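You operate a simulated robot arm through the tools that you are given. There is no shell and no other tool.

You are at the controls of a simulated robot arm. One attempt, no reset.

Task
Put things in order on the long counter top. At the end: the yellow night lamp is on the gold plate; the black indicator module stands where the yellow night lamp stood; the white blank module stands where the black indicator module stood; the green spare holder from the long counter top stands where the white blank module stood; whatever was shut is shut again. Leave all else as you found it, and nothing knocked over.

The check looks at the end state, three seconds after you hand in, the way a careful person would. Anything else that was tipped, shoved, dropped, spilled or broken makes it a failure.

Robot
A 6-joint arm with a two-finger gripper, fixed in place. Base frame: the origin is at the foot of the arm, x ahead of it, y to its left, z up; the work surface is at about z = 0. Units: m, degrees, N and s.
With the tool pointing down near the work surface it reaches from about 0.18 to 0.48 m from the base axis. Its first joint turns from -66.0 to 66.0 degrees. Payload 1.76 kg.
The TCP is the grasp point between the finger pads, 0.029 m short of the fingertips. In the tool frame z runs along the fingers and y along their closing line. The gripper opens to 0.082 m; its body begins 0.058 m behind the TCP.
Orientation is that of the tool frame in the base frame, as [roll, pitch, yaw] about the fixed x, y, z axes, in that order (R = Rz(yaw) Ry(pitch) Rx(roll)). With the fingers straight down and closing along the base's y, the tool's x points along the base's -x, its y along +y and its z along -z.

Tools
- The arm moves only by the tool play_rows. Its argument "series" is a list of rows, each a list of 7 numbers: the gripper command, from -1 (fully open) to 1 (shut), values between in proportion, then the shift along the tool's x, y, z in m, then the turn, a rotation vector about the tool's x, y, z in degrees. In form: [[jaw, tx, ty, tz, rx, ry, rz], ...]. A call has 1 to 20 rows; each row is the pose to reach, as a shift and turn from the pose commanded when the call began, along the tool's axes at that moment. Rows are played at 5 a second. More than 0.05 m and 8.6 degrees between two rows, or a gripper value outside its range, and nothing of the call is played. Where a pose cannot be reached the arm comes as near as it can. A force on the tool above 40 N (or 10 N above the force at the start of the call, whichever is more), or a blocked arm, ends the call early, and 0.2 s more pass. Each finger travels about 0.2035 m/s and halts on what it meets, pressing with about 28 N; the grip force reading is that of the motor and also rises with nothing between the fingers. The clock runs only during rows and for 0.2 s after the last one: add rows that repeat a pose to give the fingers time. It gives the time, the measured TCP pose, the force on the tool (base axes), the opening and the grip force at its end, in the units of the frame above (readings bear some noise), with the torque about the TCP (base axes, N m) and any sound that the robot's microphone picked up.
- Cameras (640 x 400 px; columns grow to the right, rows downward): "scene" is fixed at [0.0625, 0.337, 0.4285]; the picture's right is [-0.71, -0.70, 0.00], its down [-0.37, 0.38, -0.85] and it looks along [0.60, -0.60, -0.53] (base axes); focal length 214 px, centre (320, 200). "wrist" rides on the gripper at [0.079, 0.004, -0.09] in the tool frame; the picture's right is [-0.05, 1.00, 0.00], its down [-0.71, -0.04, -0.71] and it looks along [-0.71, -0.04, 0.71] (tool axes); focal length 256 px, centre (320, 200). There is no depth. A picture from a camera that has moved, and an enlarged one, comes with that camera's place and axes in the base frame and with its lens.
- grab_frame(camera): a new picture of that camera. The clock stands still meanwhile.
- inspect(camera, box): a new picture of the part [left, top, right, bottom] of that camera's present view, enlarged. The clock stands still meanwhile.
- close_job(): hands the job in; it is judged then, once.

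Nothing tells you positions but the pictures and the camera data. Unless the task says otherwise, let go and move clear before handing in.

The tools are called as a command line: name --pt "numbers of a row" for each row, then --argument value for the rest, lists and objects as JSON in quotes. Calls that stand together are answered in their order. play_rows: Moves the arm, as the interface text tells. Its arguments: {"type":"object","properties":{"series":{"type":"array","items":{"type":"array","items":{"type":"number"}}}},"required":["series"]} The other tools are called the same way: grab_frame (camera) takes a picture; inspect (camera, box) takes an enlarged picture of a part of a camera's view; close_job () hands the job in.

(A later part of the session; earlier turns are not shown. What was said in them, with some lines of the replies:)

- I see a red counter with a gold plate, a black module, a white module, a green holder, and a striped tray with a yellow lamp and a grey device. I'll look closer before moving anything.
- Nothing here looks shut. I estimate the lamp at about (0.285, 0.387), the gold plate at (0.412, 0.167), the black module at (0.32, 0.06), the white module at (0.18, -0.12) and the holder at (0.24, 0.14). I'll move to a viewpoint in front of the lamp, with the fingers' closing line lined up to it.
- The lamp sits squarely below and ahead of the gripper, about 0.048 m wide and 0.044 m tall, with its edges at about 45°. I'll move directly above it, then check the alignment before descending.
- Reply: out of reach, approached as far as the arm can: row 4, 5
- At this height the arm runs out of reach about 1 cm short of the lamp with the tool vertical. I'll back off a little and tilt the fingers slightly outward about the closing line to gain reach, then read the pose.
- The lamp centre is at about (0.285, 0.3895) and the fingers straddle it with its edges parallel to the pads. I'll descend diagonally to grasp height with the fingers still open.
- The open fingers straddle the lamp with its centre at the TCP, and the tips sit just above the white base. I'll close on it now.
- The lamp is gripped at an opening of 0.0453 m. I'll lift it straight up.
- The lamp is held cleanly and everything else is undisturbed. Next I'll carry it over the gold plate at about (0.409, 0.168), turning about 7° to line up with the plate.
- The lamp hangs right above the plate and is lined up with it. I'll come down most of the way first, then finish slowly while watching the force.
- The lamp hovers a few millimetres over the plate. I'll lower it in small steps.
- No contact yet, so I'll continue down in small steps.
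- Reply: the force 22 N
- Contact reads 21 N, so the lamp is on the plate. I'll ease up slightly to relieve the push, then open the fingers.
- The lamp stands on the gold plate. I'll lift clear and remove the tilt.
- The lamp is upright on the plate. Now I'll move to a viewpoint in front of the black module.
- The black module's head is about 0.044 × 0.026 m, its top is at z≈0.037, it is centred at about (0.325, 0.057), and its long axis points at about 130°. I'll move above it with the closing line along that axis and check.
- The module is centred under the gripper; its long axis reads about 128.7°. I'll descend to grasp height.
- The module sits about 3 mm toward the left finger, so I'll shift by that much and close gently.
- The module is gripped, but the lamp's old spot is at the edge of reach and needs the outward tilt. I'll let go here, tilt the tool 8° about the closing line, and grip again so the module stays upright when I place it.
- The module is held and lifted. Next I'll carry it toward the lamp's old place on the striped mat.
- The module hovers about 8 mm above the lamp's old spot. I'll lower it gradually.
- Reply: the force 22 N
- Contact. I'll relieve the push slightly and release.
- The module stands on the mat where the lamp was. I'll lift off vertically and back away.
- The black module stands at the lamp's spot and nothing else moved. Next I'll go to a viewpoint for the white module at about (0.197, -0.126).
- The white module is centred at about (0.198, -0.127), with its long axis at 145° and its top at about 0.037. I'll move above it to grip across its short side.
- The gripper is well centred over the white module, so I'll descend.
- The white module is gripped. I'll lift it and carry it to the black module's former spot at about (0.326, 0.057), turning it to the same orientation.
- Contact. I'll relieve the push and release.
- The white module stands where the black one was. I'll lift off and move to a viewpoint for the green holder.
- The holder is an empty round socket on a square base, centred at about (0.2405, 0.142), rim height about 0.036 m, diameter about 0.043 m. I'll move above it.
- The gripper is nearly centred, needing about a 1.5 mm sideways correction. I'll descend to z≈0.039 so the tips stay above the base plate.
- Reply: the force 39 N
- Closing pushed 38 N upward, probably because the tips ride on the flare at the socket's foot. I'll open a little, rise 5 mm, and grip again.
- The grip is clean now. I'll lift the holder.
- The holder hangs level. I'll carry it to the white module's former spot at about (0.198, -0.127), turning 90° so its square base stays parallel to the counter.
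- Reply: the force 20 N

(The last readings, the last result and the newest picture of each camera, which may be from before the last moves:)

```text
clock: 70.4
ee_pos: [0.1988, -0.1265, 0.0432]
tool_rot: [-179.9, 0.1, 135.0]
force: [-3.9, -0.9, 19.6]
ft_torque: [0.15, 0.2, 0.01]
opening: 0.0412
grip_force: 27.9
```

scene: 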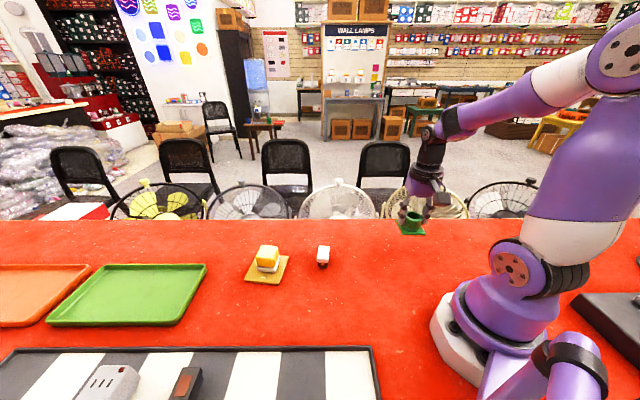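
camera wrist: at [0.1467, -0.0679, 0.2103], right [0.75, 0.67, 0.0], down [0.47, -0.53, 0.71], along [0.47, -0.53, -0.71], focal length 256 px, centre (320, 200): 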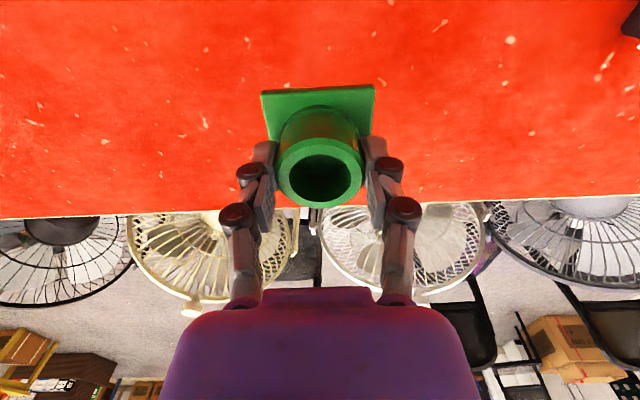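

The holder touches down at the same height it was picked from. I'll relieve the push and release.

play_rows --pt "1 0 0 -0.0006 0 0 0" --pt "1 0 0 -0.0006 0 0 0" --pt "0.2 0 0 -0.0006 0 0 0" --pt "-0.1 0 0 -0.0006 0 0 0" --pt "-0.4 0 0 -0.0006 0 0 0" --pt "-0.8 0 0 -0.0006 0 0 0" --pt "-1 0 0 -0.0006 0 0 0" --pt "-1 0 0 -0.0006 0 0 0"

grab_frame --camera "wrist"

inspect --camera "scene" --box '[350, 190, 470, 290]'

```text
clock: 72.2
ee_pos: [0.1978, -0.1266, 0.0431]
tool_rot: [-179.9, -0.1, 134.9]
force: [-0.5, -0.2, -0.5]
ft_torque: [0.01, -0.02, -0.01]
opening: 0.0816
grip_force: 0.1
```

```text
taken
camera wrist: at [0.1463, -0.0673, 0.1325], right [0.74, 0.67, 0.0], down [0.47, -0.53, 0.71], along [0.47, -0.53, -0.71], focal length 256 px, centre (320, 200)
```

wrist: 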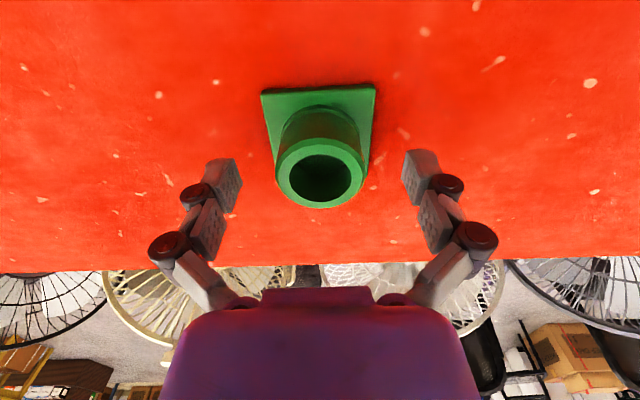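

```text
4.00 times, centred on (410, 240) of scene
camera zoom: at [0.0625, 0.337, 0.4285], right [-0.71, -0.7, 0.0], down [-0.37, 0.38, -0.85], along [0.6, -0.6, -0.53], focal length 858 px, centre (-40, 40)
```

zoom: 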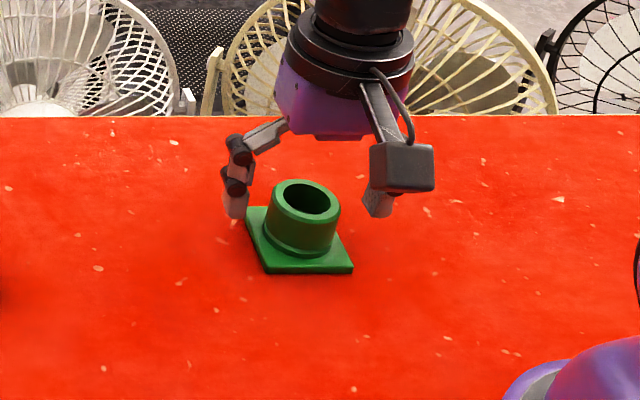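

The holder stands in place. I'll lift away and return near the starting pose to survey everything.

play_rows --pt "-1 0 0 -0.03 0 0 0" --pt "-1 0 0 -0.07 0 0 0" --pt "-1 0 0 -0.11 0 0 0" --pt "-1 0 0 -0.155 0 0 0" --pt "-1 0 0 -0.2 0 0 0" --pt "-1 0.0249 0.0267 -0.214 0 0 -6.4" --pt "-1 0.0499 0.0533 -0.229 0 0 -12.9" --pt "-1 0.0748 0.08 -0.243 0 0 -19.3" --pt "-1 0.0997 0.1066 -0.257 0 0 -25.7" --pt "-1 0.1246 0.1333 -0.271 0 0 -32.1" --pt "-1 0.1496 0.1599 -0.286 0 0 -38.6" --pt "-1 0.1745 0.1866 -0.3 0 0 -45" --pt "-1 0.1745 0.1866 -0.3 0 0 -45"

grab_frame --camera "scene"

grab_frame --camera "wrist"

inspect --camera "scene" --box '[220, 220, 440, 340]'

inspect --camera "scene" --box '[0, 320, 400, 400]'

inspect --camera "wrist" --box '[80, 0, 400, 200]'

inspect --camera "wrist" --box '[420, 20, 600, 200]'

```text
clock: 75.0
ee_pos: [0.2064, 0.1267, 0.3425]
tool_rot: [-179.8, 0.1, 180.0]
force: [0.4, 0.4, 0.2]
ft_torque: [0.0, 0.01, -0.06]
opening: 0.0821
grip_force: 0.0
```

```text
taken
```

scene: 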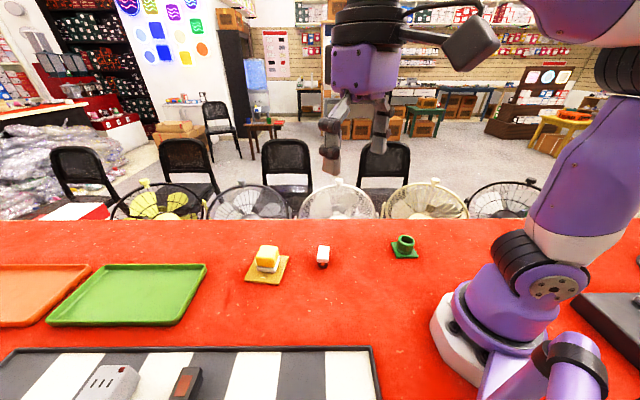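

```text
taken
camera wrist: at [0.1274, 0.1313, 0.4309], right [0.05, 1.0, 0.0], down [0.71, -0.04, 0.71], along [0.71, -0.04, -0.71], focal length 256 px, centre (320, 200)
```

wrist: 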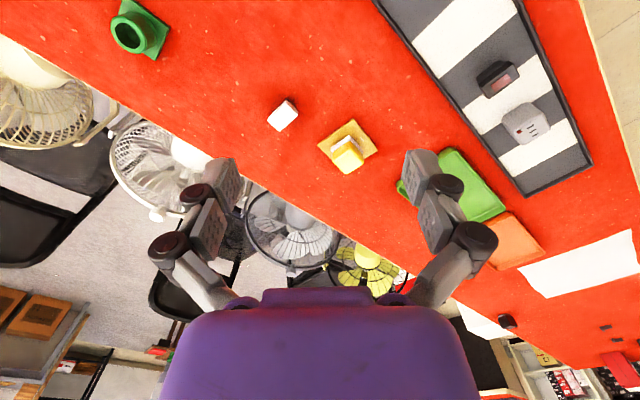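

```text
2.91 times, centred on (330, 280) of scene
camera zoom: at [0.0625, 0.337, 0.4285], right [-0.71, -0.7, 0.0], down [-0.37, 0.38, -0.85], along [0.6, -0.6, -0.53], focal length 624 px, centre (291, -33)
```

zoom: 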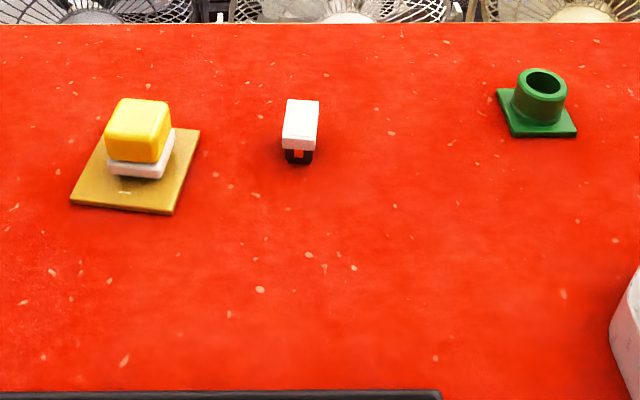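

```text
1.60 times, centred on (200, 360) of scene
camera zoom: at [0.0625, 0.337, 0.4285], right [-0.71, -0.7, 0.0], down [-0.37, 0.38, -0.85], along [0.6, -0.6, -0.53], focal length 343 px, centre (512, -56)
```

zoom: 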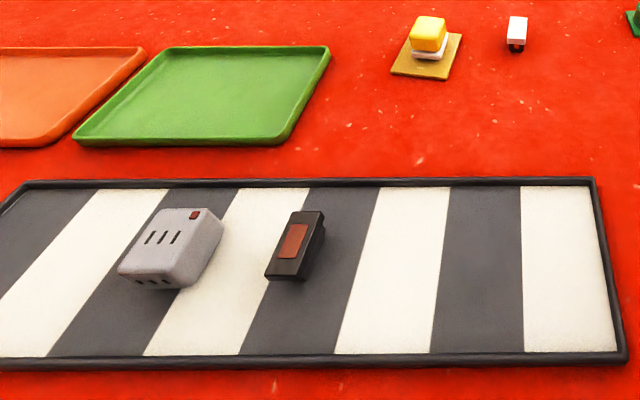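

```text
2.00 times, centred on (240, 100) of wrist
camera zoom: at [0.1274, 0.1313, 0.4309], right [0.05, 1.0, 0.0], down [0.71, -0.04, 0.71], along [0.71, -0.04, -0.71], focal length 512 px, centre (480, 400)
```

zoom: 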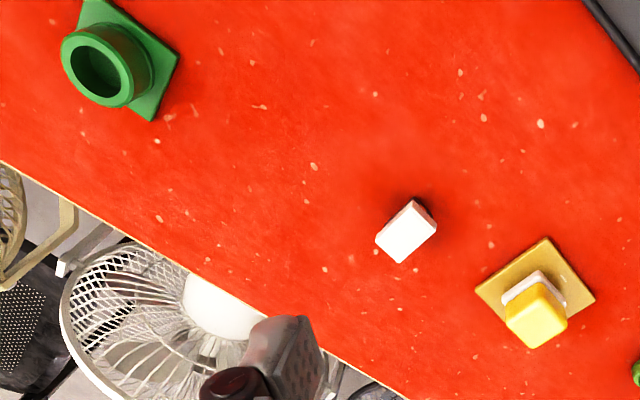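

```text
2.22 times, centred on (510, 110) of wrist
camera zoom: at [0.1274, 0.1313, 0.4309], right [0.05, 1.0, 0.0], down [0.71, -0.04, 0.71], along [0.71, -0.04, -0.71], focal length 569 px, centre (-102, 400)
```

zoom: 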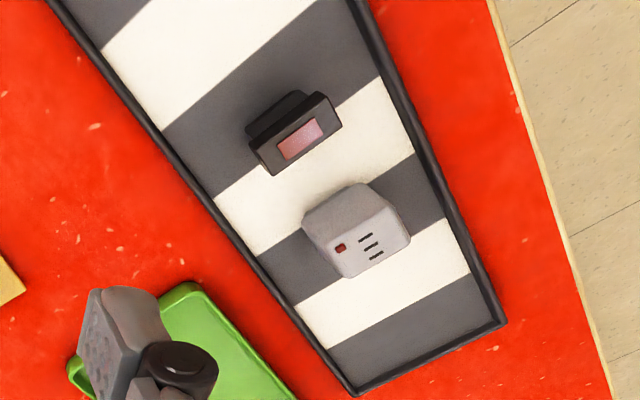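

All four items look placed and upright. I'll take one close look at the lamp on the plate before handing in.

inspect --camera "scene" --box '[235, 230, 305, 290]'

inspect --camera "wrist" --box '[300, 100, 400, 190]'

inspect --camera "scene" --box '[60, 340, 240, 400]'

```text
6.67 times, centred on (270, 260) of scene
camera zoom: at [0.0625, 0.337, 0.4285], right [-0.71, -0.7, 0.0], down [-0.37, 0.38, -0.85], along [0.6, -0.6, -0.53], focal length 1430 px, centre (653, -200)
```

zoom: 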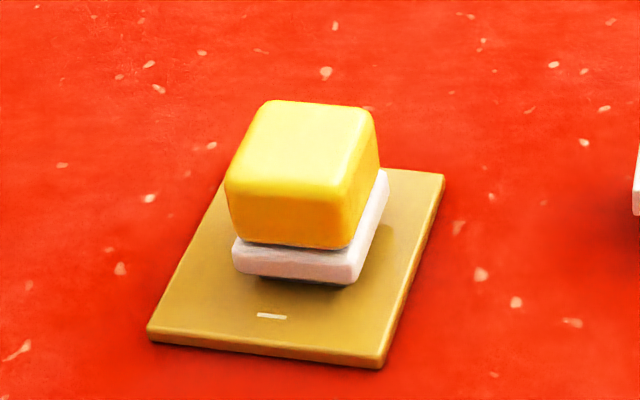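

```text
4.44 times, centred on (350, 145) of wrist
camera zoom: at [0.1274, 0.1313, 0.4309], right [0.05, 1.0, 0.0], down [0.71, -0.04, 0.71], along [0.71, -0.04, -0.71], focal length 1138 px, centre (187, 444)
```

zoom: 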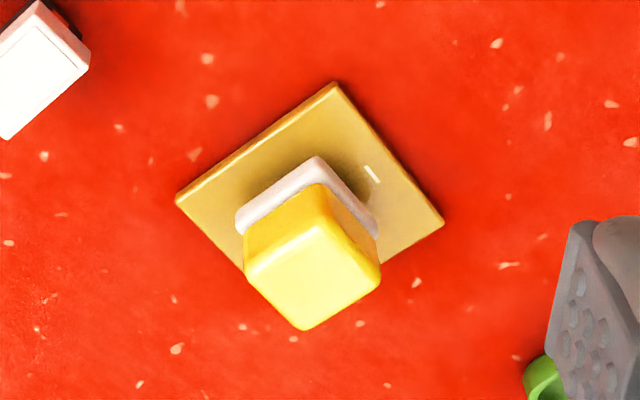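

```text
3.56 times, centred on (150, 370) of scene
camera zoom: at [0.0625, 0.337, 0.4285], right [-0.71, -0.7, 0.0], down [-0.37, 0.38, -0.85], along [0.6, -0.6, -0.53], focal length 763 px, centre (924, -404)
```

zoom: 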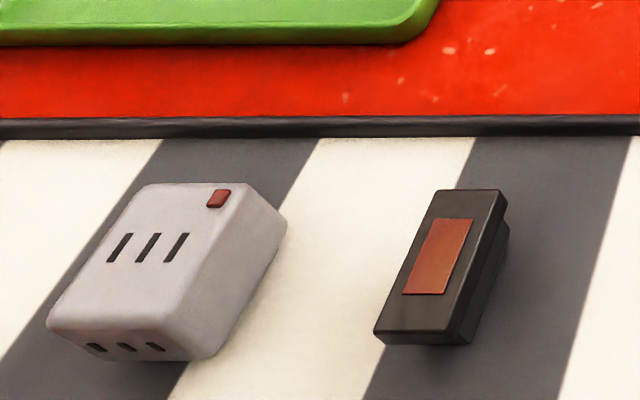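

The lamp stands level on the gold plate. The black module is at the lamp's spot, the white module at the black one's, and the holder at the white one's. Nothing else moved, nothing was opened, and the gripper is clear, so I'm handing in.

close_job

```text
The job is handed in.
```

The job is handed in, and in the last pictures every item was upright in its new place:

- **Yellow night lamp:** level on the gold plate, close to its centre.
- **Black indicator module:** on the striped mat where the lamp stood.
- **White blank module:** where the black module stood, turned to match its orientation.
- **Green spare holder:** where the white module stood, with its base parallel to the counter.

I saw nothing that had been shut, and I opened nothing. The grey device, the trays and the gold plate look unmoved. Each item is within a few millimetres of its target, as far as the pictures show.

One grip went slightly wrong. My first grip on the holder pressed down on it with about 38 N, so I let go, rose 5 mm and gripped again. It looks undamaged.
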